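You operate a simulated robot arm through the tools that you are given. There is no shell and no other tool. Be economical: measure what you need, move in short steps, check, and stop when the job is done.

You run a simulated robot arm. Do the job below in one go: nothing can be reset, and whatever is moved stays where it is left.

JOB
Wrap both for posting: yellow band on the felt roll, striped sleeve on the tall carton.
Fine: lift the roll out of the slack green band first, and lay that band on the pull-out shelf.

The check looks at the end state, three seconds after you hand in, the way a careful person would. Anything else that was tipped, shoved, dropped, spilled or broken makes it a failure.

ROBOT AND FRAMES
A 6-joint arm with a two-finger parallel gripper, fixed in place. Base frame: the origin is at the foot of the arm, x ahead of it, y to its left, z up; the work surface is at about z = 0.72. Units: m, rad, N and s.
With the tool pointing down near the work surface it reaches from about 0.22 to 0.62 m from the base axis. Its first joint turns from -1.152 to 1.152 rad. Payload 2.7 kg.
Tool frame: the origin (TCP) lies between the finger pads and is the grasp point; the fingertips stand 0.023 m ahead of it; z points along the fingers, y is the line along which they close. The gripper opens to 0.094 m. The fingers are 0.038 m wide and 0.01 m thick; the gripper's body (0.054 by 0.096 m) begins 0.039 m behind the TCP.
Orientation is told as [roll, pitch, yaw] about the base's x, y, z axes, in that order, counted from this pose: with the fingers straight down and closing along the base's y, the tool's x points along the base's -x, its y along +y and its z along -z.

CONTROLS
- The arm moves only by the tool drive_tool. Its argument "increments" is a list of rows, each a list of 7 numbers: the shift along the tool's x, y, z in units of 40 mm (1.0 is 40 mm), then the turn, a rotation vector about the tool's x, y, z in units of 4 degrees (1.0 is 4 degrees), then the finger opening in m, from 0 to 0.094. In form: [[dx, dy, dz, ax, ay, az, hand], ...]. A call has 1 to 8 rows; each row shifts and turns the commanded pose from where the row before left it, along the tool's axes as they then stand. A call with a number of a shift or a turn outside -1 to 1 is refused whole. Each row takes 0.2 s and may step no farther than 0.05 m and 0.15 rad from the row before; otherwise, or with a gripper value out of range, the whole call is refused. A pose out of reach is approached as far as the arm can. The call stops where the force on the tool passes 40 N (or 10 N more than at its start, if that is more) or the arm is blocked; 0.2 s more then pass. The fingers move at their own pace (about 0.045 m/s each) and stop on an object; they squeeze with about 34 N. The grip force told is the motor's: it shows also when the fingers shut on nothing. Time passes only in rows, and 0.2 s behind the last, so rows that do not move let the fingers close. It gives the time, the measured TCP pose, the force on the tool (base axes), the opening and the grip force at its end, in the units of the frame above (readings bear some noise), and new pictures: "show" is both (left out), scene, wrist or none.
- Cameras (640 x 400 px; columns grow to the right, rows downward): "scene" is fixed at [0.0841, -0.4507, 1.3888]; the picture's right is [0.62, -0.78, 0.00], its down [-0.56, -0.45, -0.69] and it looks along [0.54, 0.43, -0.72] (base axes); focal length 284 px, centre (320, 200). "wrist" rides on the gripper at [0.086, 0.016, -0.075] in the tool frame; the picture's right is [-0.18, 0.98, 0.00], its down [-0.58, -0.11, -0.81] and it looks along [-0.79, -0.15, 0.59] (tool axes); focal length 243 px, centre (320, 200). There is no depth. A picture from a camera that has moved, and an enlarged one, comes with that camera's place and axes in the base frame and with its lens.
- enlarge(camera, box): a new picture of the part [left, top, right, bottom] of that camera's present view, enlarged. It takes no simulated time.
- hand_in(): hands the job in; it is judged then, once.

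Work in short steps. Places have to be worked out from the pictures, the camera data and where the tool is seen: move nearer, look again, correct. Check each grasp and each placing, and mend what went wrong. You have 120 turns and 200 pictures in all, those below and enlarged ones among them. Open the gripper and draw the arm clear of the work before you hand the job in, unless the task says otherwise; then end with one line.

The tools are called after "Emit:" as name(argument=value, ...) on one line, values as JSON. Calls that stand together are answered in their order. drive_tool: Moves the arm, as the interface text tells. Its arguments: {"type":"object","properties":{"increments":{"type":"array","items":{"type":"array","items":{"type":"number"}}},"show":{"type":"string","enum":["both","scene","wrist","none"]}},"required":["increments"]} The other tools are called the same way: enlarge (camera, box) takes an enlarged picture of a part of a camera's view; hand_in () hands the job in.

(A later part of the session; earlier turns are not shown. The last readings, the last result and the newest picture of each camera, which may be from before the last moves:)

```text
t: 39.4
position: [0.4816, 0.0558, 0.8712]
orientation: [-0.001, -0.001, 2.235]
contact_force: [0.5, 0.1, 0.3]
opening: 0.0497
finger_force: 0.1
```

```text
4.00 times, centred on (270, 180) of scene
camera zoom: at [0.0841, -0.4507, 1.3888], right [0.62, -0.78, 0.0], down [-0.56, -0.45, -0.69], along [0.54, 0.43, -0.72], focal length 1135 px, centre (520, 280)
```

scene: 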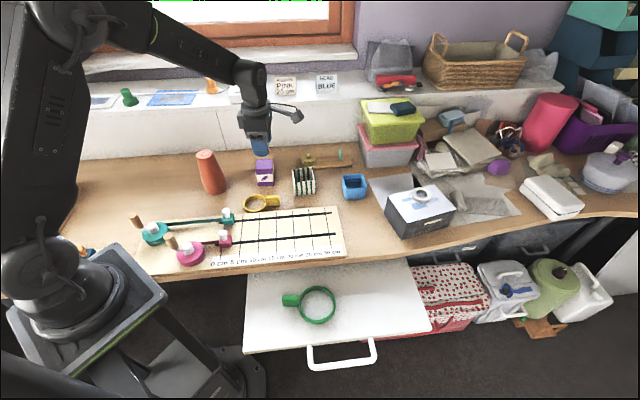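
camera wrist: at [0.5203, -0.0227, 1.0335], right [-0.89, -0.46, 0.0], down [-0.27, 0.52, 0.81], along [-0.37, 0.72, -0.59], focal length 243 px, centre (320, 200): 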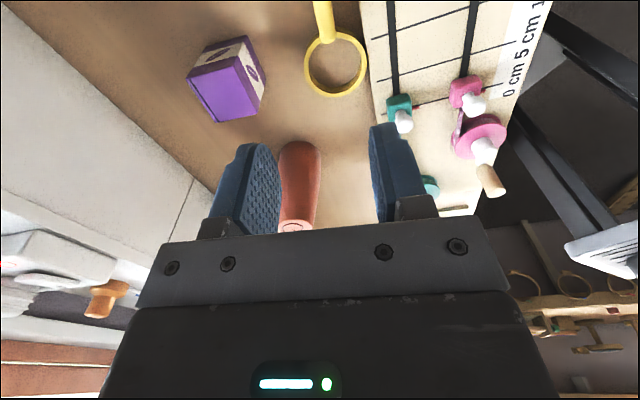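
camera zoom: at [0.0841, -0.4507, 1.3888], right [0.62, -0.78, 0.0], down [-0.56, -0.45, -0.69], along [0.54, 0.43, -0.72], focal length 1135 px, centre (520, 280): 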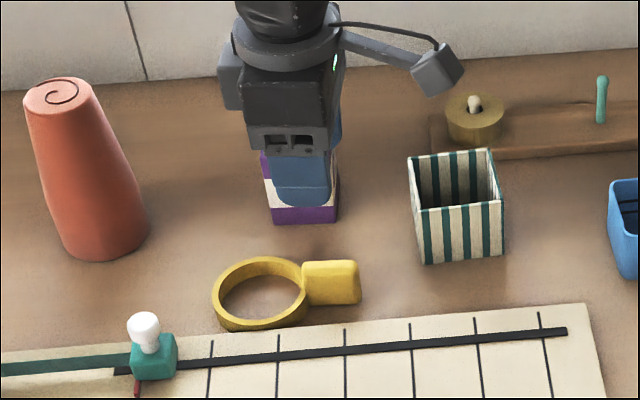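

The tab line is at about (0.58, -0.81), 7 mm across from the TCP. I correct that, narrow the opening to keep clear of the ruler board, and descend partway.

Emit:
drive_tool(increments=[[0.25, 0.17, 0, 0, 0, 0.5, 0.042], [0, 0, 0.8, 0, 0, 0, 0.042], [0, 0, 0.7, 0, 0, 0, 0.042]], show="none")

Emit:
enlarge(camera="wrist", box=[220, 60, 440, 240])

Emit:
enlarge(camera="scene", box=[200, 130, 340, 230])

```text
t: 40.2
position: [0.4805, 0.0445, 0.8103]
orientation: [-0.002, -0.001, 2.197]
contact_force: [-0.2, 0.5, 0.3]
opening: 0.042
finger_force: 0.0
```

```text
2.22 times, centred on (330, 150) of wrist
camera zoom: at [0.5178, -0.0356, 0.884], right [-0.9, -0.43, 0.0], down [-0.25, 0.53, 0.81], along [-0.34, 0.73, -0.59], focal length 539 px, centre (298, 311)
```

zoom: 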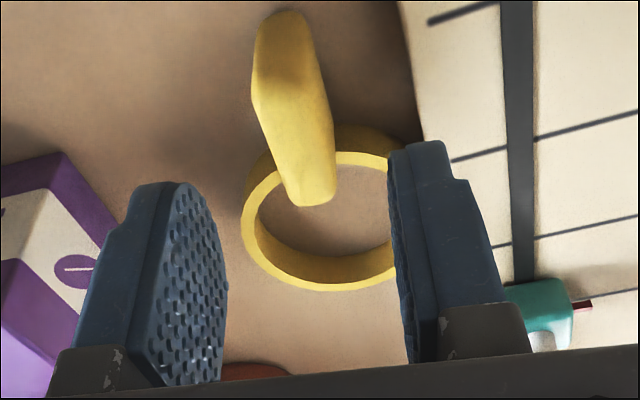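

```text
4.00 times, centred on (270, 180) of scene
camera zoom: at [0.0841, -0.4507, 1.3888], right [0.62, -0.78, 0.0], down [-0.56, -0.45, -0.69], along [0.54, 0.43, -0.72], focal length 1135 px, centre (520, 280)
```

zoom: 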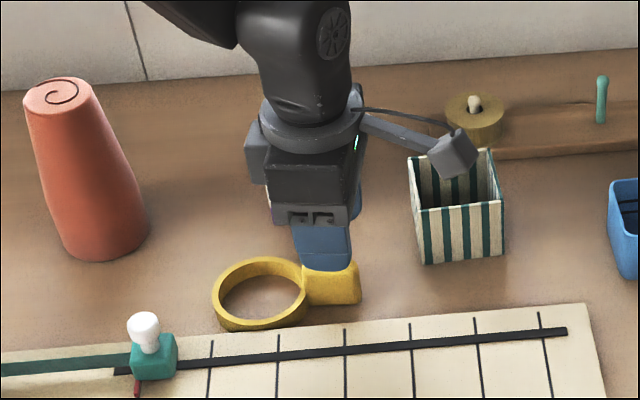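

The tab is now within 1 mm of centre, and the camera bracket clears the sleeve. I descend and close on it.

Emit:
drive_tool(increments=[[0, 0, 0.7, 0, 0, 0, 0.042], [0, 0, 0.72, 0, 0, 0, 0.042], [0, 0, 0, 0, 0, 0, 0.02], [0, 0, 0, 0, 0, 0, 0.0], [0, 0, 0, 0, 0, 0, 0.0]])

Emit:
enlarge(camera="scene", box=[200, 130, 340, 230])

```text
t: 41.1
position: [0.4825, 0.0428, 0.7545]
orientation: [0.001, -0.002, 2.198]
contact_force: [1.4, 1.6, -0.5]
opening: 0.0154
finger_force: 10.4
stopped in row 4: the force on the tool passed its limit (the readings are from after the stop); the commanded pose is now the measured one
camera wrist: at [0.5194, -0.0375, 0.8284], right [-0.9, -0.43, 0.0], down [-0.25, 0.53, 0.81], along [-0.35, 0.73, -0.59], focal length 243 px, centre (320, 200)
```

scene: 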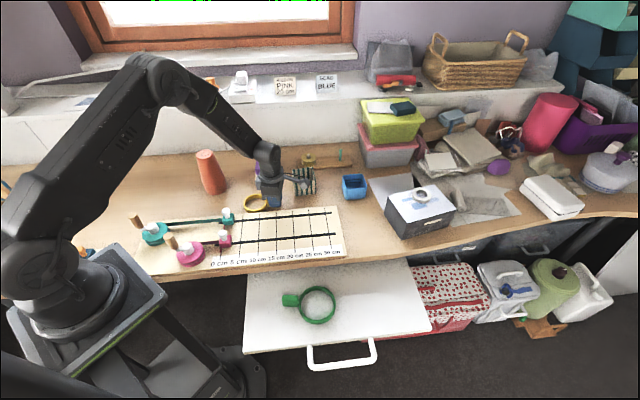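
wrist: 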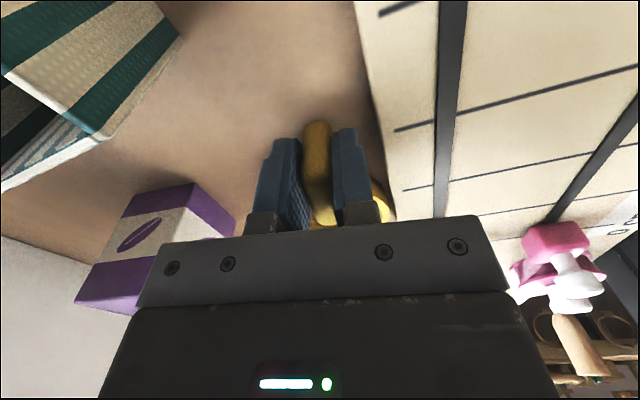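

```text
4.00 times, centred on (270, 180) of scene
camera zoom: at [0.0844, -0.4506, 1.3889], right [0.62, -0.78, 0.0], down [-0.57, -0.45, -0.69], along [0.54, 0.43, -0.72], focal length 1135 px, centre (520, 280)
```

zoom: 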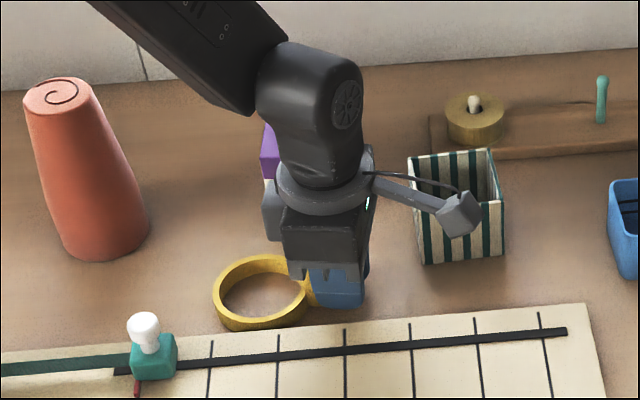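

The stop was just the finger closing on the tab. Nothing looks disturbed, so I finish closing and lift slowly.

Emit:
drive_tool(increments=[[0, 0, 0, 0, 0, 0, 0.0], [0, 0, 0, 0, 0, 0, 0.0], [0, 0, -0.5, 0, 0, 0, 0.0], [0, 0, -0.7, 0, 0, 0, 0.0], [0, 0, -0.8, 0, 0, 0, 0.0], [0, 0, -0.8, 0, 0, 0, 0.0]])

Emit:
enlarge(camera="scene", box=[180, 110, 340, 230])

```text
t: 42.5
position: [0.48, 0.0387, 0.8673]
orientation: [0.006, -0.004, 2.194]
contact_force: [-0.1, -0.6, 0.1]
opening: 0.015
finger_force: 34.1
camera wrist: at [0.5181, -0.0395, 0.9406], right [-0.9, -0.43, 0.01], down [-0.25, 0.54, 0.81], along [-0.35, 0.73, -0.59], focal length 243 px, centre (320, 200)
```

scene: 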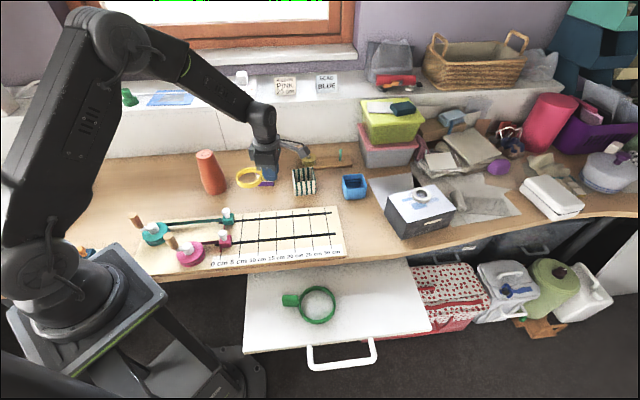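
wrist: 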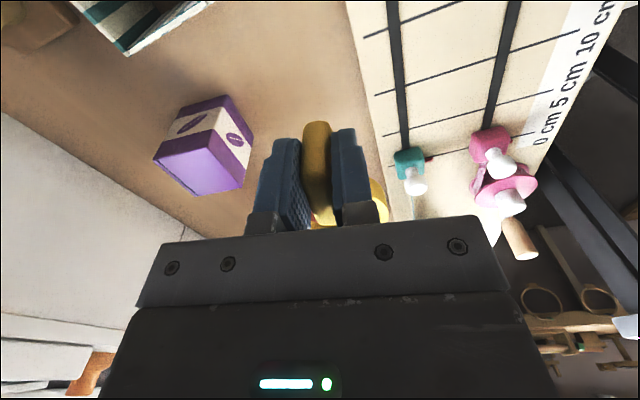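

```text
3.33 times, centred on (260, 170) of scene
camera zoom: at [0.0841, -0.4507, 1.3888], right [0.62, -0.78, 0.0], down [-0.56, -0.45, -0.69], along [0.54, 0.43, -0.72], focal length 946 px, centre (520, 300)
```

zoom: 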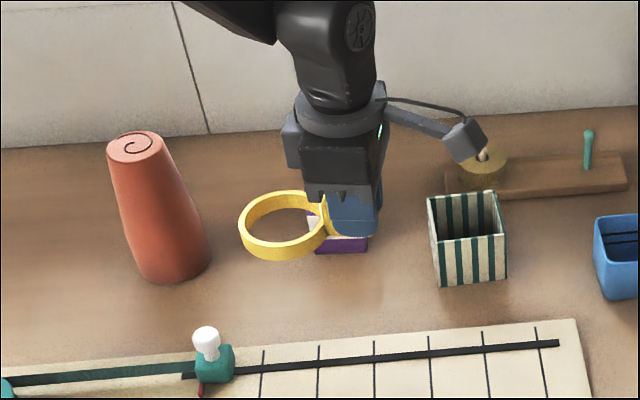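

The yellow band is held. Its centre is about 0.066 m behind the TCP along tool x. I raise it above the roll top and bring the ring over the roll.

Emit:
drive_tool(increments=[[0, 0, -0.9, 0, 0, 0, 0.0], [0, 0, -0.9, 0, 0, 0, 0.0], [0, 0, -0.5, 0, 0, 0, 0.0], [-0.77, -0.386, 0, 0, 0, 0, 0.0], [-0.77, -0.386, 0, 0, 0, 0, 0.0], [-0.77, -0.386, 0, 0, 0, 0, 0.0], [-0.77, -0.386, 0, 0, 0, 0, 0.0], [-0.77, -0.386, 0, 0, 0, 0, 0.0]], show="wrist")

Emit:
enlarge(camera="scene", box=[150, 100, 290, 210])

```text
t: 44.3
position: [0.4523, 0.2103, 0.9596]
orientation: [0.006, -0.003, 2.192]
contact_force: [0.6, 0.2, -0.3]
opening: 0.0147
finger_force: 34.2
camera wrist: at [0.4906, 0.1309, 1.0329], right [-0.91, -0.42, 0.01], down [-0.25, 0.54, 0.81], along [-0.35, 0.73, -0.59], focal length 243 px, centre (320, 200)
```

wrist: 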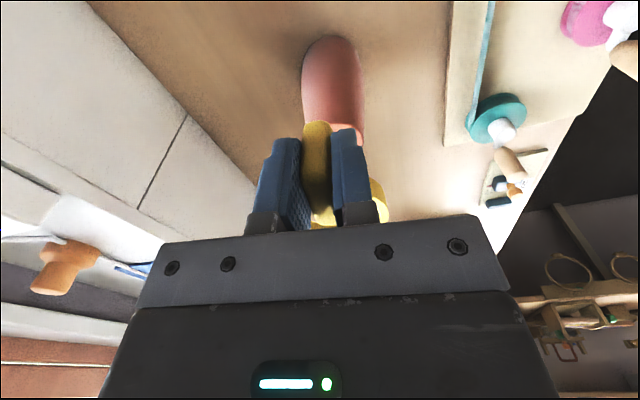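

```text
3.64 times, centred on (220, 155) of scene
camera zoom: at [0.0841, -0.4507, 1.3888], right [0.62, -0.78, 0.0], down [-0.56, -0.45, -0.69], along [0.54, 0.43, -0.72], focal length 1032 px, centre (684, 364)
```

zoom: 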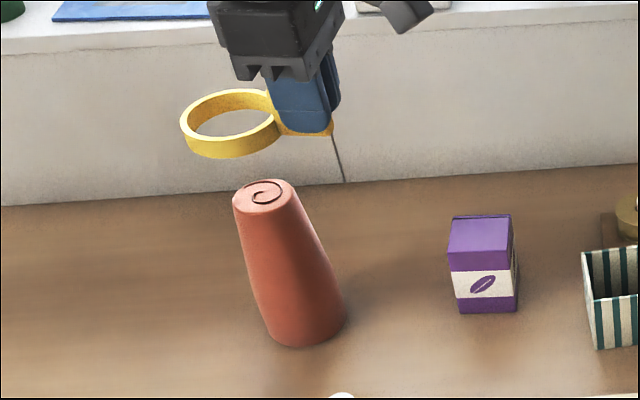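

Parallax at this height makes the comparison uncertain. I lower until the ring is just above the roll top, then compare there.

Emit:
drive_tool(increments=[[0, 0, 0.6, 0, 0, 0, 0.0], [0, 0, 0.55, 0, 0, 0, 0.0], [0, 0, 0, 0, 0, 0, 0.0]], show="none")

Emit:
enlarge(camera="scene", box=[180, 110, 250, 165])

Emit:
enlarge(camera="wrist", box=[240, 20, 440, 240])

```text
t: 45.1
position: [0.4532, 0.2098, 0.9138]
orientation: [0.005, -0.003, 2.195]
contact_force: [-0.7, 0.0, -1.1]
opening: 0.0149
finger_force: 33.7
```

```text
7.27 times, centred on (215, 138) of scene
camera zoom: at [0.0841, -0.4507, 1.3888], right [0.62, -0.78, 0.0], down [-0.56, -0.45, -0.69], along [0.54, 0.43, -0.72], focal length 2064 px, centre (1084, 654)
```

zoom: 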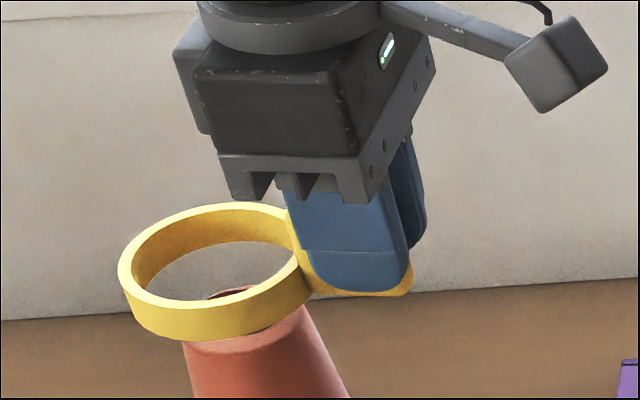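

```text
1.82 times, centred on (340, 130) of wrist
camera zoom: at [0.4911, 0.1306, 0.9864], right [-0.9, -0.43, 0.01], down [-0.25, 0.54, 0.81], along [-0.35, 0.73, -0.59], focal length 441 px, centre (284, 327)
```

zoom: 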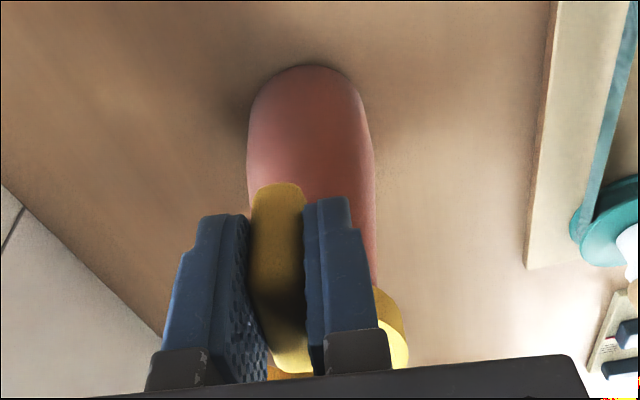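

Relative to the roll top, the ring needs to move about (+0.004, -0.0105) m. I apply that and recheck.

Emit:
drive_tool(increments=[[0.27, 0.07, 0, 0, 0, 0, 0.0], [0, 0, 0, 0, 0, 0, 0.0]], show="none")

Emit:
enlarge(camera="scene", box=[180, 125, 250, 180])

```text
t: 45.7
position: [0.4578, 0.2004, 0.9129]
orientation: [0.006, -0.003, 2.196]
contact_force: [0.3, -0.1, 0.5]
opening: 0.015
finger_force: 34.0
```

```text
7.27 times, centred on (215, 152) of scene
camera zoom: at [0.0841, -0.4507, 1.3888], right [0.62, -0.78, 0.0], down [-0.56, -0.45, -0.69], along [0.54, 0.43, -0.72], focal length 2064 px, centre (1084, 546)
```

zoom: 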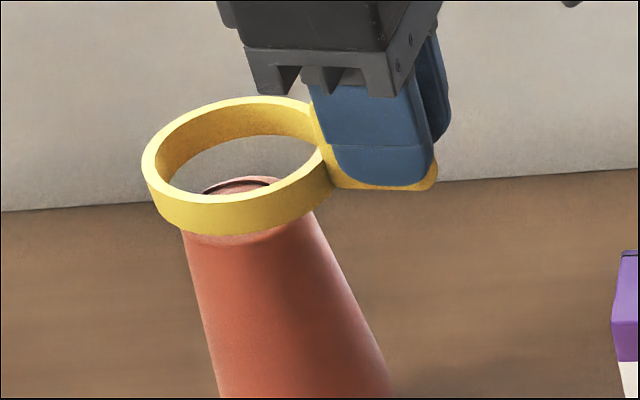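

Only about 4 mm of error remains. I correct it and lower the ring over the roll top, checking for contact.

Emit:
drive_tool(increments=[[0.08, 0.085, 0, 0, 0, 0, 0.0], [0, 0, 0.25, 0, 0, 0, 0.0], [0, 0, 0.25, 0, 0, 0, 0.0], [0, 0, 0.25, 0, 0, 0, 0.0], [0, 0, 0, 0, 0, 0, 0.0]], show="wrist")

Emit:
enlarge(camera="scene", box=[180, 135, 250, 190])

```text
t: 46.9
position: [0.4561, 0.1973, 0.8816]
orientation: [0.005, -0.003, 2.196]
contact_force: [-0.7, -0.1, 0.6]
opening: 0.015
finger_force: 34.0
camera wrist: at [0.4942, 0.1177, 0.9554], right [-0.9, -0.43, 0.01], down [-0.25, 0.54, 0.81], along [-0.35, 0.73, -0.59], focal length 243 px, centre (320, 200)
```

wrist: 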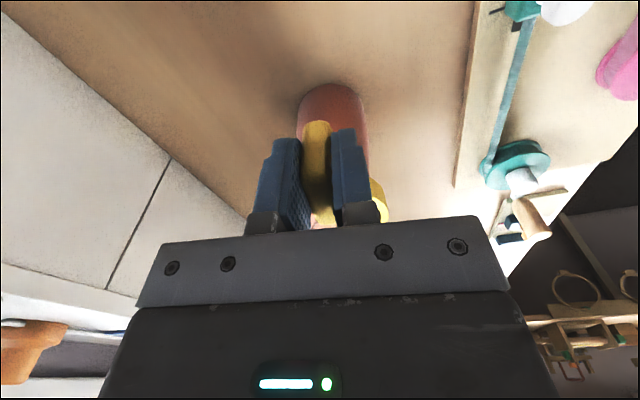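

```text
7.27 times, centred on (215, 162) of scene
camera zoom: at [0.0841, -0.4507, 1.3888], right [0.62, -0.78, 0.0], down [-0.56, -0.45, -0.69], along [0.54, 0.43, -0.72], focal length 2064 px, centre (1084, 473)
```

zoom: 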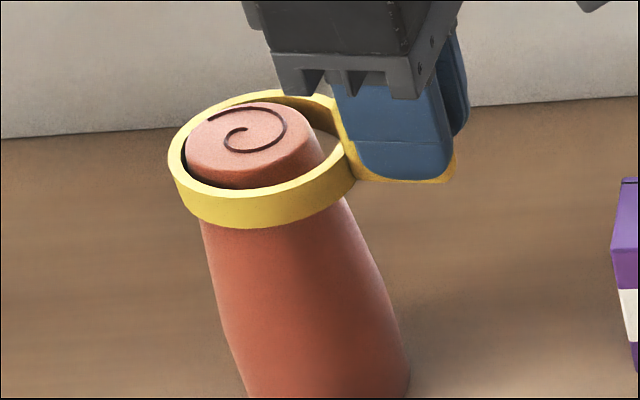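

The ring is around the roll but off-centre by about 6 mm toward +x. I correct that and look again.

Emit:
drive_tool(increments=[[-0.095, 0.13, 0, 0, 0, 0, 0.0], [0, 0, 0, 0, 0, 0, 0.0]], show="none")

Emit:
enlarge(camera="scene", box=[190, 140, 240, 175])

```text
t: 47.5
position: [0.4495, 0.1975, 0.8813]
orientation: [0.004, -0.004, 2.196]
contact_force: [0.4, 0.8, -0.6]
opening: 0.0149
finger_force: 34.5
```

```text
11.43 times, centred on (215, 158) of scene
camera zoom: at [0.0841, -0.4507, 1.3888], right [0.62, -0.78, 0.0], down [-0.56, -0.45, -0.69], along [0.54, 0.43, -0.72], focal length 3244 px, centre (1520, 686)
```

zoom: 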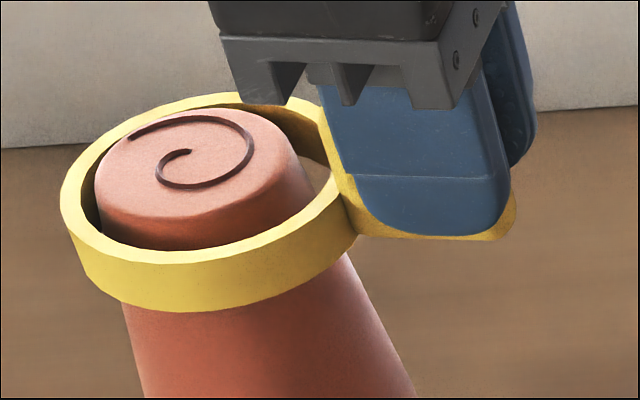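

It is centred left to right. The wrist camera looks across the other way, so I check the other direction there.

Emit:
enlarge(camera="wrist", box=[250, 60, 410, 240])

```text
2.22 times, centred on (330, 150) of wrist
camera zoom: at [0.488, 0.1176, 0.9559], right [-0.9, -0.43, 0.0], down [-0.25, 0.54, 0.81], along [-0.35, 0.73, -0.59], focal length 539 px, centre (298, 311)
```

zoom: 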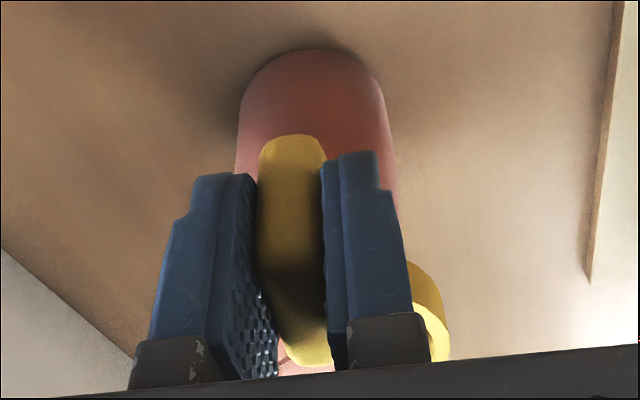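

Both views show the ring centred to within about 3 mm. I lower it slowly, watching the force.

Emit:
drive_tool(increments=[[0, 0, 0.25, 0, 0, 0, 0.0], [0, 0, 0.25, 0, 0, 0, 0.0], [0, 0, 0, 0, 0, 0, 0.0]], show="none")

Emit:
enlarge(camera="scene", box=[185, 140, 245, 200])

```text
t: 48.3
position: [0.4499, 0.1966, 0.8615]
orientation: [0.005, -0.004, 2.196]
contact_force: [0.7, 1.1, 1.1]
opening: 0.0148
finger_force: 34.0
```

```text
6.67 times, centred on (215, 170) of scene
camera zoom: at [0.0841, -0.4507, 1.3889], right [0.62, -0.78, 0.0], down [-0.56, -0.45, -0.69], along [0.54, 0.43, -0.72], focal length 1892 px, centre (1020, 400)
```

zoom: 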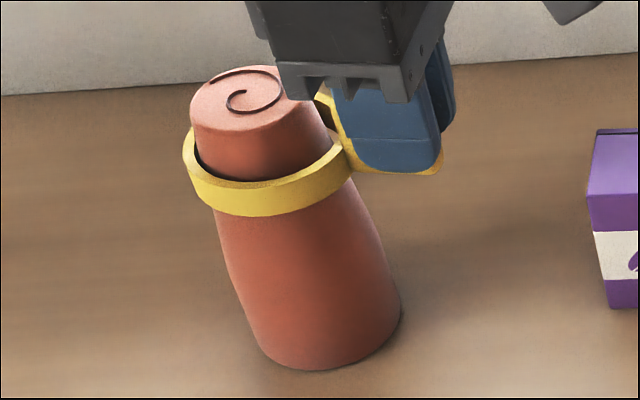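

There is a gap all round. I continue down in small steps.

Emit:
drive_tool(increments=[[0, 0, 0.2, 0, 0, 0, 0.0], [0, 0, 0.2, 0, 0, 0, 0.0], [0, 0, 0, 0, 0, 0, 0.0]], show="none")

Emit:
enlarge(camera="scene", box=[185, 140, 245, 200])

```text
t: 49.1
position: [0.4481, 0.1967, 0.8447]
orientation: [0.006, -0.003, 2.195]
contact_force: [1.0, 1.4, -1.0]
opening: 0.015
finger_force: 33.8
```

```text
6.67 times, centred on (215, 170) of scene
camera zoom: at [0.0841, -0.4507, 1.3888], right [0.62, -0.78, 0.0], down [-0.56, -0.45, -0.69], along [0.54, 0.43, -0.72], focal length 1892 px, centre (1020, 400)
```

zoom: 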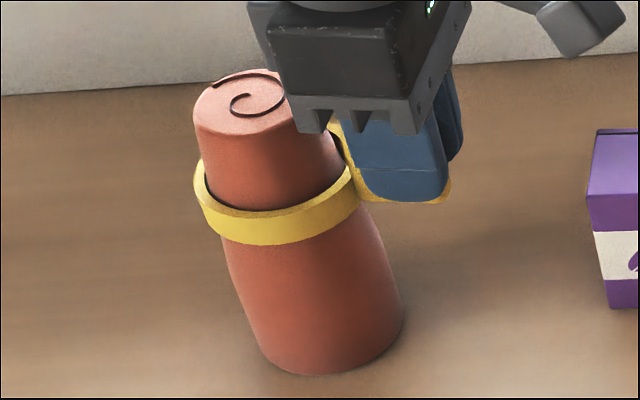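

The ring is nudging the roll slightly from the far side: the force is (+1.0, +1.4) N and the roll shifted about 2 mm. I back off 3.5 mm that way and continue down.

Emit:
drive_tool(increments=[[-0.03, -0.09, 0, 0, 0, 0, 0.0], [0, 0, 0.15, 0, 0, 0, 0.0], [0, 0, 0, 0, 0, 0, 0.0]], show="none")

Emit:
enlarge(camera="scene", box=[185, 140, 245, 200])

```text
t: 49.9
position: [0.4511, 0.2002, 0.84]
orientation: [0.007, -0.004, 2.196]
contact_force: [-1.6, 0.5, 0.7]
opening: 0.0149
finger_force: 34.1
```

```text
6.67 times, centred on (215, 170) of scene
camera zoom: at [0.0841, -0.4507, 1.3888], right [0.62, -0.78, 0.0], down [-0.56, -0.45, -0.69], along [0.54, 0.43, -0.72], focal length 1892 px, centre (1020, 400)
```

zoom: 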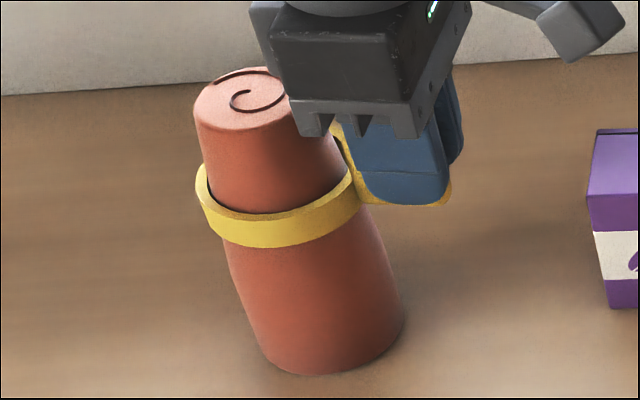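

Emit:
drive_tool(increments=[[0.03, 0, 0.15, 0, 0, 0, 0.0], [0, 0, 0.15, 0, 0, 0, 0.0], [0, 0, 0, 0, 0, 0, 0.0]], show="none")

Emit:
enlarge(camera="scene", box=[185, 140, 245, 200])

```text
t: 50.7
position: [0.4518, 0.1988, 0.8285]
orientation: [0.003, -0.004, 2.196]
contact_force: [-5.6, -0.7, 18.2]
opening: 0.015
finger_force: 34.1
```

```text
6.67 times, centred on (215, 170) of scene
camera zoom: at [0.0838, -0.4509, 1.3888], right [0.62, -0.78, 0.0], down [-0.56, -0.45, -0.69], along [0.54, 0.43, -0.72], focal length 1892 px, centre (1020, 400)
```

zoom: 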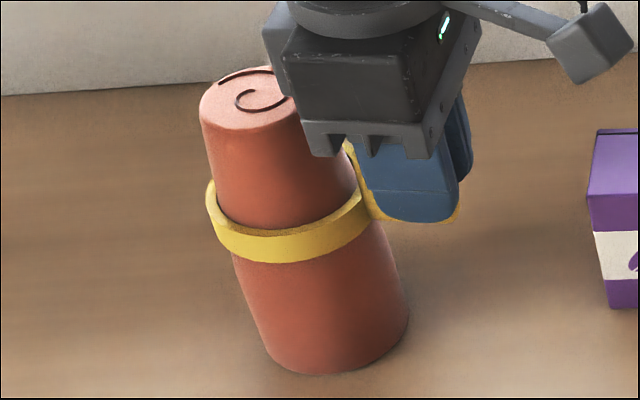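

An upward force of 18 N shows the band has come to sit on the taper, at about mid-height. I release it gently and look.

Emit:
drive_tool(increments=[[0, 0, 0, 0, 0, 0, 0.02], [0, 0, 0, 0, 0, 0, 0.03], [0, 0, 0, 0, 0, 0, 0.04]], show="none")

Emit:
enlarge(camera="scene", box=[185, 140, 245, 200])

Emit:
enlarge(camera="wrist", box=[220, 60, 440, 240])

```text
t: 51.5
position: [0.4517, 0.198, 0.8284]
orientation: [0.006, -0.003, 2.194]
contact_force: [-0.2, 0.6, -0.5]
opening: 0.0402
finger_force: 0.1
```

```text
6.67 times, centred on (215, 170) of scene
camera zoom: at [0.0841, -0.4507, 1.3888], right [0.62, -0.78, 0.0], down [-0.56, -0.45, -0.69], along [0.54, 0.43, -0.72], focal length 1892 px, centre (1020, 400)
```

zoom: 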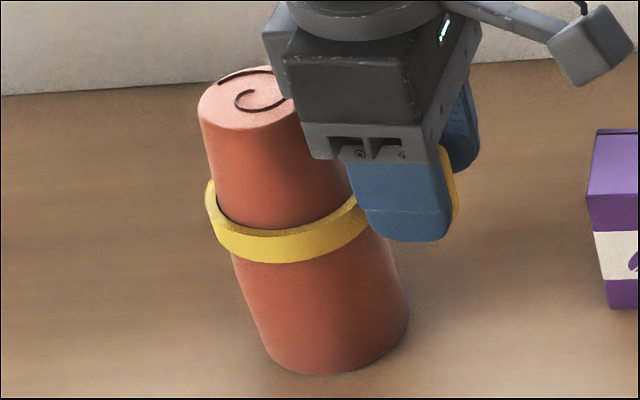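

```text
2.22 times, centred on (330, 150) of wrist
camera zoom: at [0.4906, 0.119, 0.9021], right [-0.9, -0.43, 0.01], down [-0.25, 0.54, 0.81], along [-0.35, 0.73, -0.59], focal length 539 px, centre (298, 311)
```

zoom: 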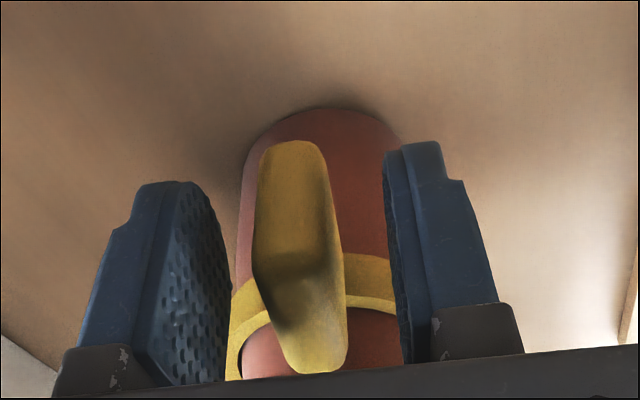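

The band stays put on the roll. I withdraw straight up and inspect.

Emit:
drive_tool(increments=[[0.1, 0, -0.3, 0, 0, 0, 0.045], [0, 0, -0.8, 0, 0, 0, 0.045], [0, 0, -0.9, 0, 0, 0, 0.045], [0, 0, -0.9, 0, 0, 0, 0.045], [0, 0, -0.9, 0, 0, 0, 0.045]], show="none")

Emit:
enlarge(camera="scene", box=[180, 140, 250, 200])

Emit:
enlarge(camera="wrist", box=[220, 0, 440, 180])

```text
t: 52.7
position: [0.4572, 0.195, 0.9818]
orientation: [0.005, -0.003, 2.195]
contact_force: [0.3, 0.7, -0.7]
opening: 0.0451
finger_force: 0.0
```

```text
6.67 times, centred on (215, 170) of scene
camera zoom: at [0.0841, -0.4507, 1.3888], right [0.62, -0.78, 0.0], down [-0.56, -0.45, -0.69], along [0.54, 0.43, -0.72], focal length 1892 px, centre (1020, 400)
```

zoom: 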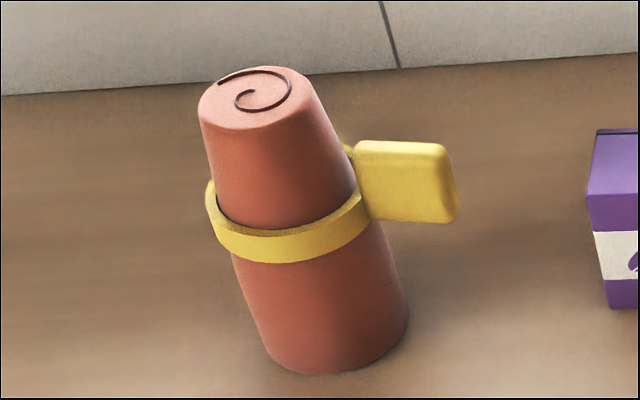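

```text
2.22 times, centred on (330, 90) of wrist
camera zoom: at [0.4942, 0.1155, 1.0559], right [-0.9, -0.43, 0.01], down [-0.25, 0.54, 0.81], along [-0.35, 0.73, -0.59], focal length 539 px, centre (298, 444)
```

zoom: 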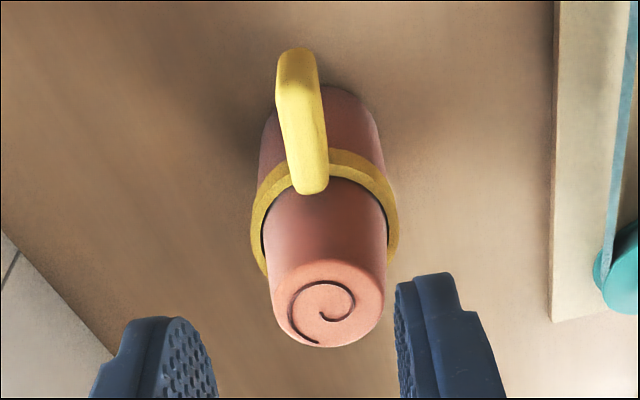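

Emit:
enlarge(camera="scene", box=[202, 158, 232, 182])

Emit:
enlarge(camera="wrist", box=[295, 20, 375, 120])

```text
16.00 times, centred on (217, 170) of scene
camera zoom: at [0.0841, -0.4507, 1.3888], right [0.62, -0.78, 0.0], down [-0.56, -0.45, -0.69], along [0.54, 0.43, -0.72], focal length 4541 px, centre (1968, 680)
```

zoom: 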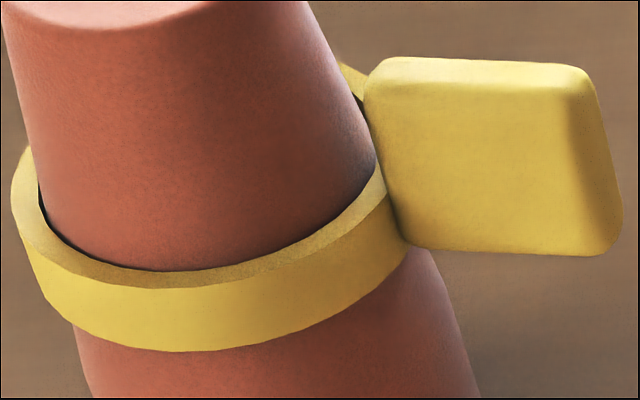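

```text
4.00 times, centred on (335, 70) of wrist
camera zoom: at [0.4942, 0.1155, 1.0559], right [-0.9, -0.43, 0.01], down [-0.25, 0.54, 0.81], along [-0.35, 0.73, -0.59], focal length 970 px, centre (260, 720)
```

zoom: 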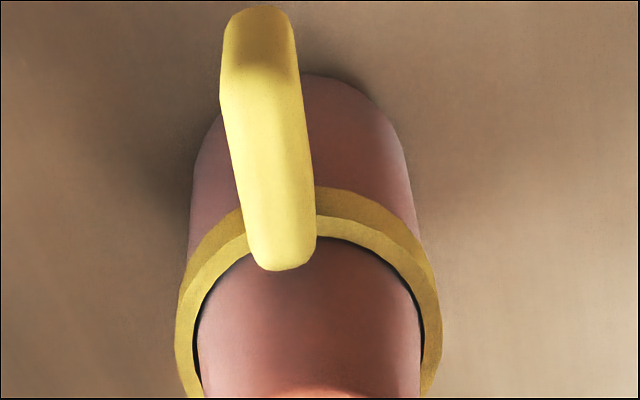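

The band sits snug and level on the roll. Next is the sleeve and carton, so I enlarge the carton and sleeve in the unobstructed scene view.

Emit:
enlarge(camera="scene", box=[245, 145, 285, 195])

Emit:
enlarge(camera="scene", box=[280, 150, 330, 205])

```text
8.00 times, centred on (265, 170) of scene
camera zoom: at [0.0841, -0.4507, 1.3888], right [0.62, -0.78, 0.0], down [-0.56, -0.45, -0.69], along [0.54, 0.43, -0.72], focal length 2271 px, centre (760, 440)
```

zoom: 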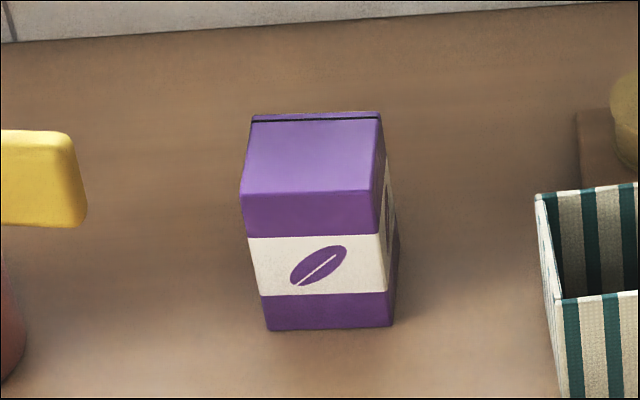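

```text
7.27 times, centred on (305, 178) of scene
camera zoom: at [0.0841, -0.4507, 1.3888], right [0.62, -0.78, 0.0], down [-0.56, -0.45, -0.69], along [0.54, 0.43, -0.72], focal length 2064 px, centre (429, 364)
```

zoom: 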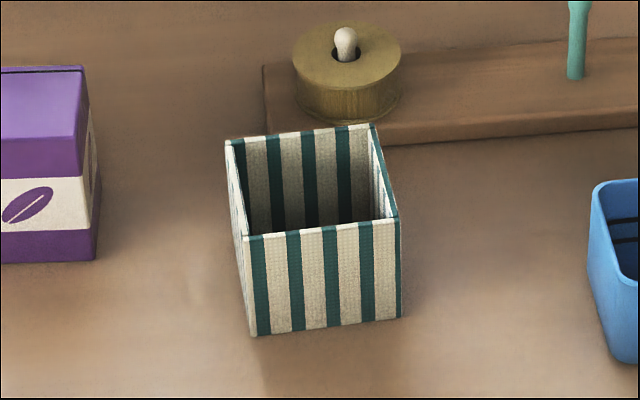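

Measured from both cameras:
- **Sleeve:** about 0.066 m square, 0.062 m tall, centred at (0.597, 0.025), with edges at 49°.
- **Carton:** about 0.051 m square, 0.075 m tall, centred at (0.544, 0.151), with edges at 41°.

I turn the tool to yaw 2.43 and move above the sleeve.

Emit:
drive_tool(increments=[[0, 0, 0, 0, 0, -0.85, 0.06], [0, 0, 0, 0, 0, -0.85, 0.08], [0, 0, 0, 0, 0, -0.85, 0.094], [0, 0, 0, 0, 0, -0.79, 0.094]], show="none")

Emit:
drive_tool(increments=[[0.9, 0.15, 0, 0, 0, 0, 0.094], [0.9, 0.15, 0, 0, 0, 0, 0.094], [0.9, 0.15, 0, 0, 0, 0, 0.094], [0.9, 0.15, 0, 0, 0, 0, 0.094], [0.9, 0.15, 0, 0, 0, 0, 0.094], [0.93, 0.17, 0, 0, 0, 0, 0.094], [0, 0, 0.9, 0, 0, 0, 0.094], [0, 0, 0.6, 0, 0, 0, 0.094]])

Emit:
enlarge(camera="scene", box=[240, 120, 360, 210])

```text
t: 53.7
position: [0.4563, 0.1945, 0.98]
orientation: [0.003, -0.006, 2.43]
contact_force: [-0.6, 0.4, -0.1]
opening: 0.0941
finger_force: 0.1
```

```text
t: 55.5
position: [0.5969, 0.0252, 0.9178]
orientation: [0.005, -0.004, 2.43]
contact_force: [0.0, -0.9, 0.2]
opening: 0.0939
finger_force: 0.1
camera wrist: at [0.6519, -0.0432, 0.9924], right [-0.78, -0.62, 0.01], down [-0.36, 0.46, 0.81], along [-0.51, 0.63, -0.59], focal length 243 px, centre (320, 200)
```

scene: 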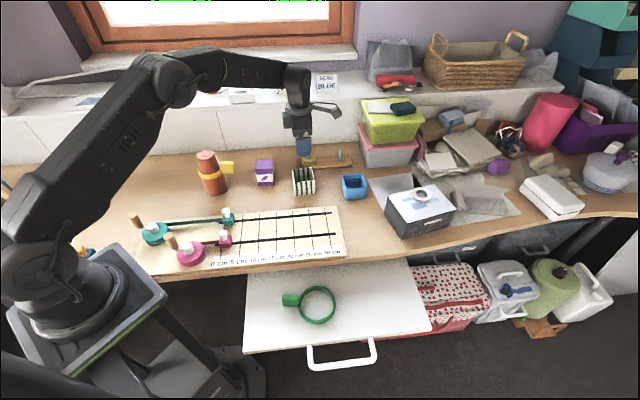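
wrist: 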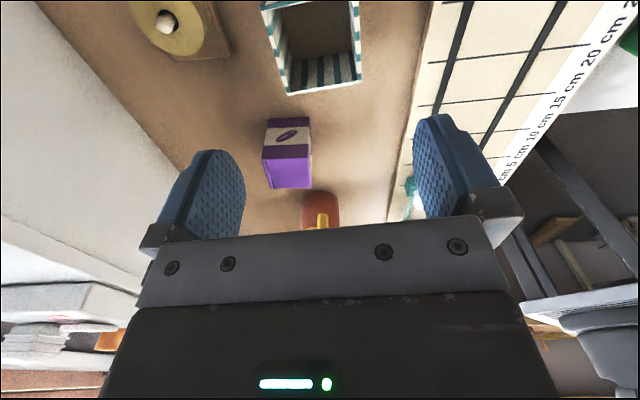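

```text
4.44 times, centred on (300, 165) of scene
camera zoom: at [0.0841, -0.4507, 1.3888], right [0.62, -0.78, 0.0], down [-0.56, -0.45, -0.69], along [0.54, 0.43, -0.72], focal length 1262 px, centre (409, 356)
```

zoom: 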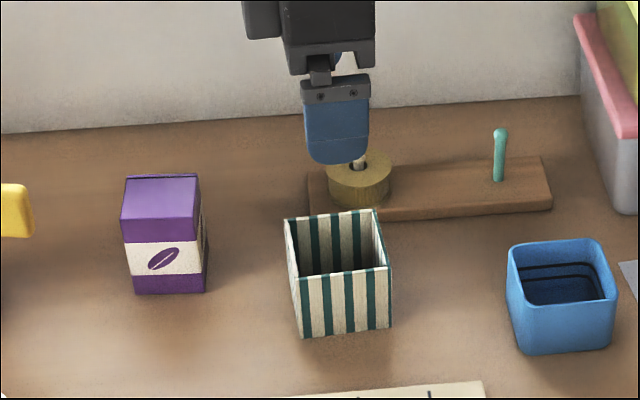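

The wrist-derived rim corners agree with a centre of (0.598, 0.025). I descend to just above the rim and check finger clearance.

Emit:
drive_tool(increments=[[0, 0, 0.8, 0, 0, 0, 0.094], [0, 0, 0.8, 0, 0, 0, 0.094], [0, 0, 0.7, 0, 0, 0, 0.094]], show="wrist")

Emit:
enlarge(camera="scene", box=[270, 130, 350, 205])

```text
t: 56.3
position: [0.5948, 0.0262, 0.8262]
orientation: [0.004, -0.004, 2.43]
contact_force: [-0.7, -0.5, 0.0]
opening: 0.0941
finger_force: 0.1
camera wrist: at [0.6497, -0.0431, 0.8997], right [-0.78, -0.62, 0.01], down [-0.36, 0.46, 0.81], along [-0.51, 0.63, -0.59], focal length 243 px, centre (320, 200)
```

wrist: 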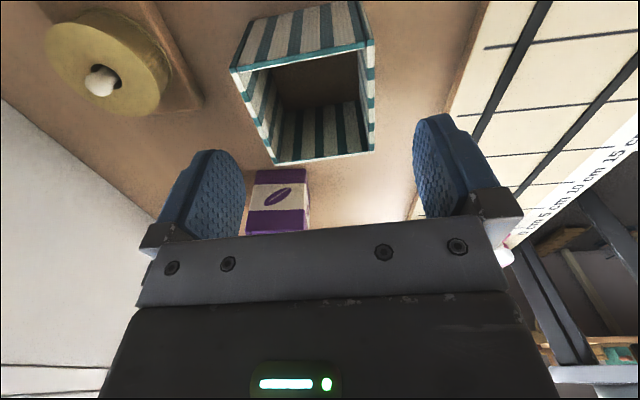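

```text
5.33 times, centred on (310, 168) of scene
camera zoom: at [0.0841, -0.4507, 1.3888], right [0.62, -0.78, 0.0], down [-0.56, -0.45, -0.69], along [0.54, 0.43, -0.72], focal length 1514 px, centre (373, 373)
```

zoom: 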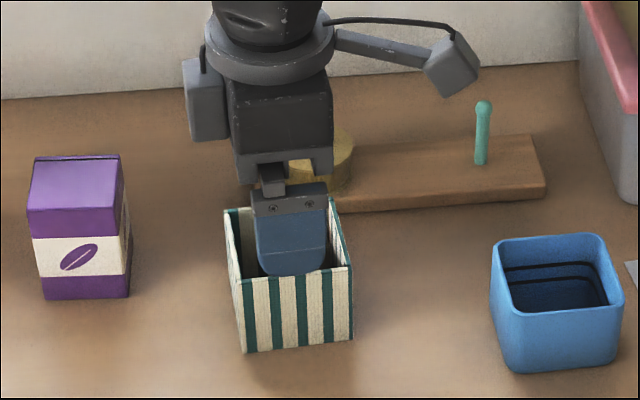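

Both fingers straddle the sleeve with about 14 mm on each side. I descend to TCP 0.77 and close.

Emit:
drive_tool(increments=[[0.1, 0, 0.7, 0, 0, 0, 0.094], [0, 0, 0.7, 0, 0, 0, 0.094], [0, 0, 0, 0, 0, 0, 0.08], [0, 0, 0, 0, 0, 0, 0.07], [0, 0, 0, 0, 0, 0, 0.064], [0, 0, 0, 0, 0, 0, 0.06], [0, 0, 0, 0, 0, 0, 0.058]], show="wrist")

Emit:
enlarge(camera="scene", box=[270, 130, 350, 205])

```text
t: 57.9
position: [0.5973, 0.0207, 0.769]
orientation: [0.005, -0.007, 2.429]
contact_force: [0.7, 0.2, -0.7]
opening: 0.0688
finger_force: 33.9
camera wrist: at [0.6519, -0.0464, 0.8439], right [-0.78, -0.62, 0.01], down [-0.36, 0.46, 0.81], along [-0.51, 0.63, -0.59], focal length 243 px, centre (320, 200)
```

wrist: 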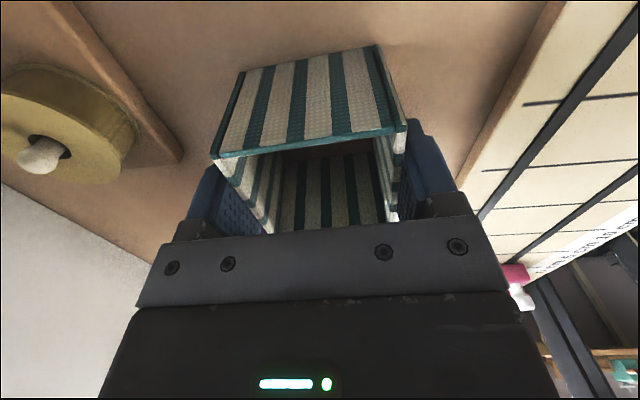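

```text
5.33 times, centred on (310, 168) of scene
camera zoom: at [0.0841, -0.4507, 1.3888], right [0.62, -0.78, 0.0], down [-0.56, -0.45, -0.69], along [0.54, 0.43, -0.72], focal length 1514 px, centre (373, 373)
```

zoom: 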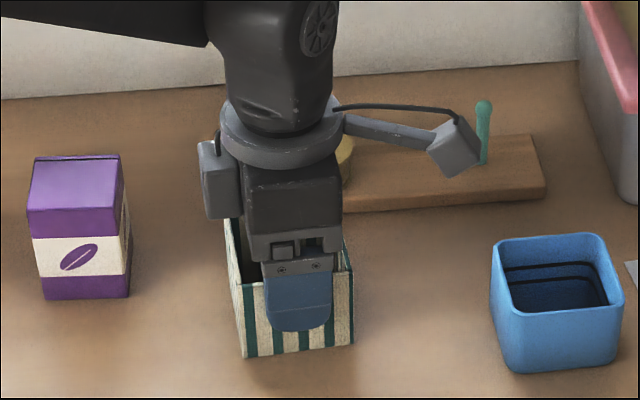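

Gripped at 0.069 m. I lift clear to above carton height and check.

Emit:
drive_tool(increments=[[0, 0, -0.4, 0, 0, 0, 0.055], [0, 0, -0.6, 0, 0, 0, 0.055], [0, 0, -0.8, 0, 0, 0, 0.055], [0, 0, -0.8, 0, 0, 0, 0.055], [0, 0, -0.4, 0, 0, 0, 0.055]], show="wrist")

Emit:
enlarge(camera="scene", box=[240, 110, 360, 210])

```text
t: 59.1
position: [0.5992, 0.0238, 0.8927]
orientation: [0.004, -0.006, 2.429]
contact_force: [0.8, -0.1, -0.2]
opening: 0.069
finger_force: 33.8
camera wrist: at [0.6542, -0.0449, 0.9657], right [-0.78, -0.62, 0.01], down [-0.36, 0.46, 0.81], along [-0.51, 0.63, -0.59], focal length 243 px, centre (320, 200)
```

wrist: 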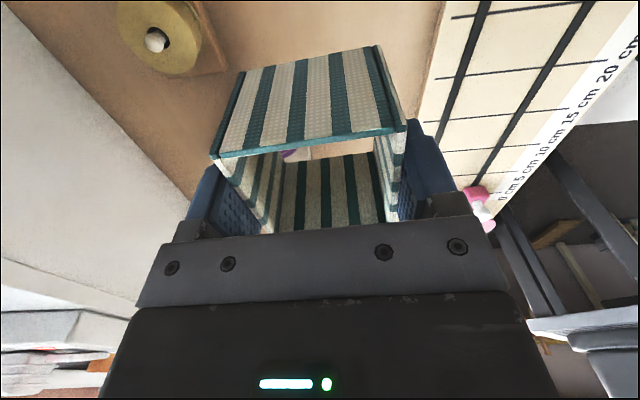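

```text
4.00 times, centred on (300, 160) of scene
camera zoom: at [0.0841, -0.4507, 1.3888], right [0.62, -0.78, 0.0], down [-0.56, -0.45, -0.69], along [0.54, 0.43, -0.72], focal length 1135 px, centre (400, 360)
```

zoom: 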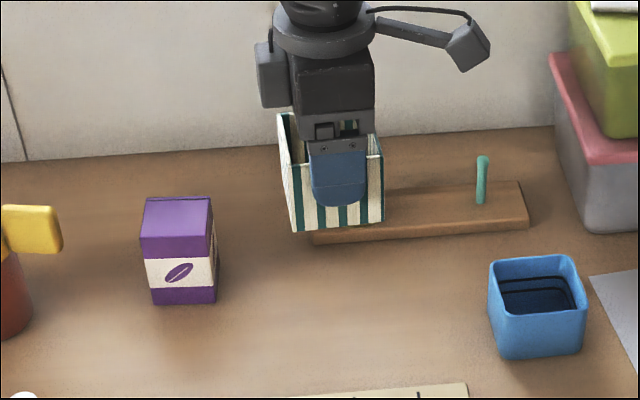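

The sleeve hangs straight. I rotate it 8° to match the carton's edges and carry it over the carton.

Emit:
drive_tool(increments=[[0, 0, 0, 0, 0, 0.7, 0.055], [0, 0, 0, 0, 0, 0.7, 0.055], [0, 0, 0, 0, 0, 0.65, 0.055], [-0.81, -0.258, 0, 0, 0, 0, 0.055], [-0.81, -0.258, 0, 0, 0, 0, 0.055], [-0.81, -0.258, 0, 0, 0, 0, 0.055], [-0.81, -0.258, 0, 0, 0, 0, 0.055], [0, 0, 0.4, 0, 0, 0, 0.055]], show="wrist")

Emit:
enlarge(camera="scene", box=[235, 125, 295, 195])

Emit:
enlarge(camera="wrist", box=[200, 30, 430, 240])

```text
t: 60.9
position: [0.5465, 0.1483, 0.8761]
orientation: [0.004, -0.003, 2.284]
contact_force: [0.4, -0.5, -0.5]
opening: 0.069
finger_force: 34.3
camera wrist: at [0.5915, 0.0731, 0.9499], right [-0.86, -0.51, 0.01], down [-0.29, 0.51, 0.81], along [-0.41, 0.7, -0.59], focal length 243 px, centre (320, 200)
```

wrist: 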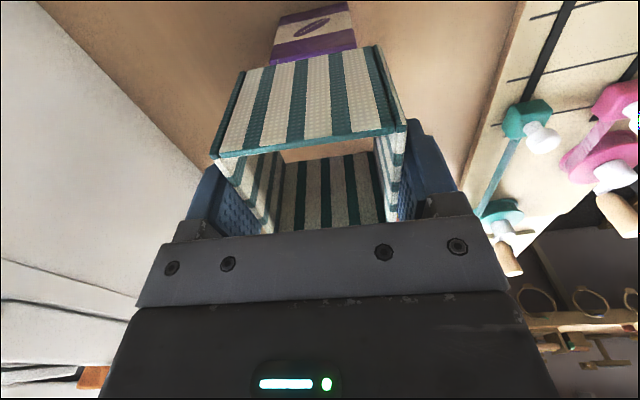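

```text
5.71 times, centred on (265, 160) of scene
camera zoom: at [0.0841, -0.4507, 1.3888], right [0.62, -0.78, 0.0], down [-0.56, -0.45, -0.69], along [0.54, 0.43, -0.72], focal length 1622 px, centre (634, 429)
```

zoom: 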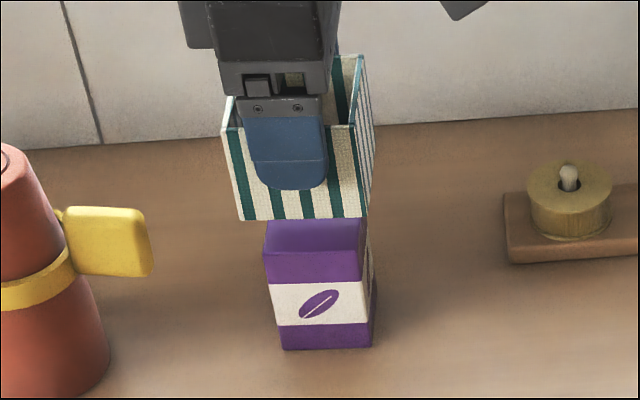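

```text
1.90 times, centred on (315, 135) of wrist
camera zoom: at [0.5915, 0.0731, 0.9499], right [-0.86, -0.51, 0.01], down [-0.29, 0.51, 0.81], along [-0.41, 0.7, -0.59], focal length 462 px, centre (330, 324)
```

zoom: 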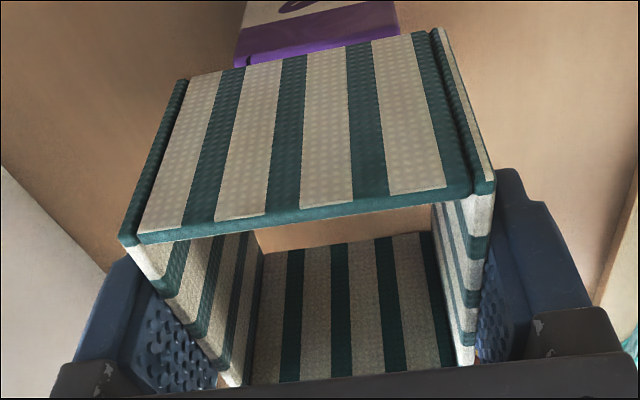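

The sleeve centre is about 3.5 mm short in y and the rotation matches. I correct that, lower to just above the carton top, and compare again.

Emit:
drive_tool(increments=[[-0.06, -0.06, 0.3, 0, 0, 0, 0.055], [0, 0, 0.28, 0, 0, 0, 0.055], [0, 0, 0, 0, 0, 0, 0.055]], show="none")

Emit:
enlarge(camera="scene", box=[240, 140, 290, 190])

Emit:
enlarge(camera="wrist", box=[200, 30, 430, 240])

```text
t: 61.7
position: [0.5448, 0.1524, 0.8523]
orientation: [0.005, -0.003, 2.286]
contact_force: [0.6, -1.0, -1.0]
opening: 0.069
finger_force: 34.7
```

```text
8.00 times, centred on (265, 165) of scene
camera zoom: at [0.0841, -0.4507, 1.3888], right [0.62, -0.78, 0.0], down [-0.56, -0.45, -0.69], along [0.54, 0.43, -0.72], focal length 2271 px, centre (760, 480)
```

zoom: 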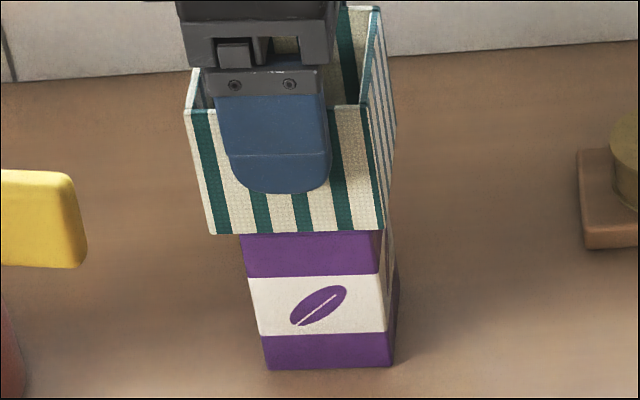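

```text
1.90 times, centred on (315, 135) of wrist
camera zoom: at [0.5899, 0.0761, 0.9264], right [-0.86, -0.51, 0.01], down [-0.29, 0.51, 0.81], along [-0.41, 0.7, -0.59], focal length 462 px, centre (330, 324)
```

zoom: 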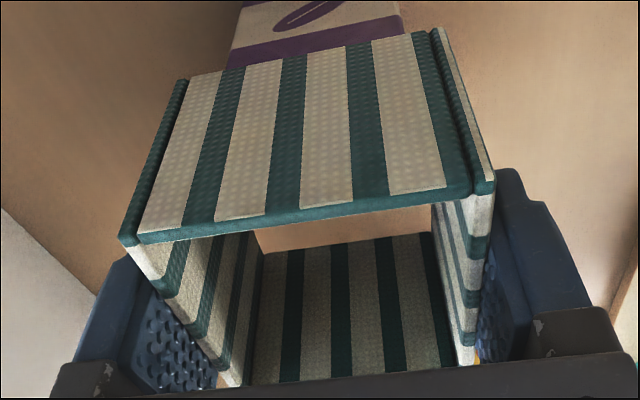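

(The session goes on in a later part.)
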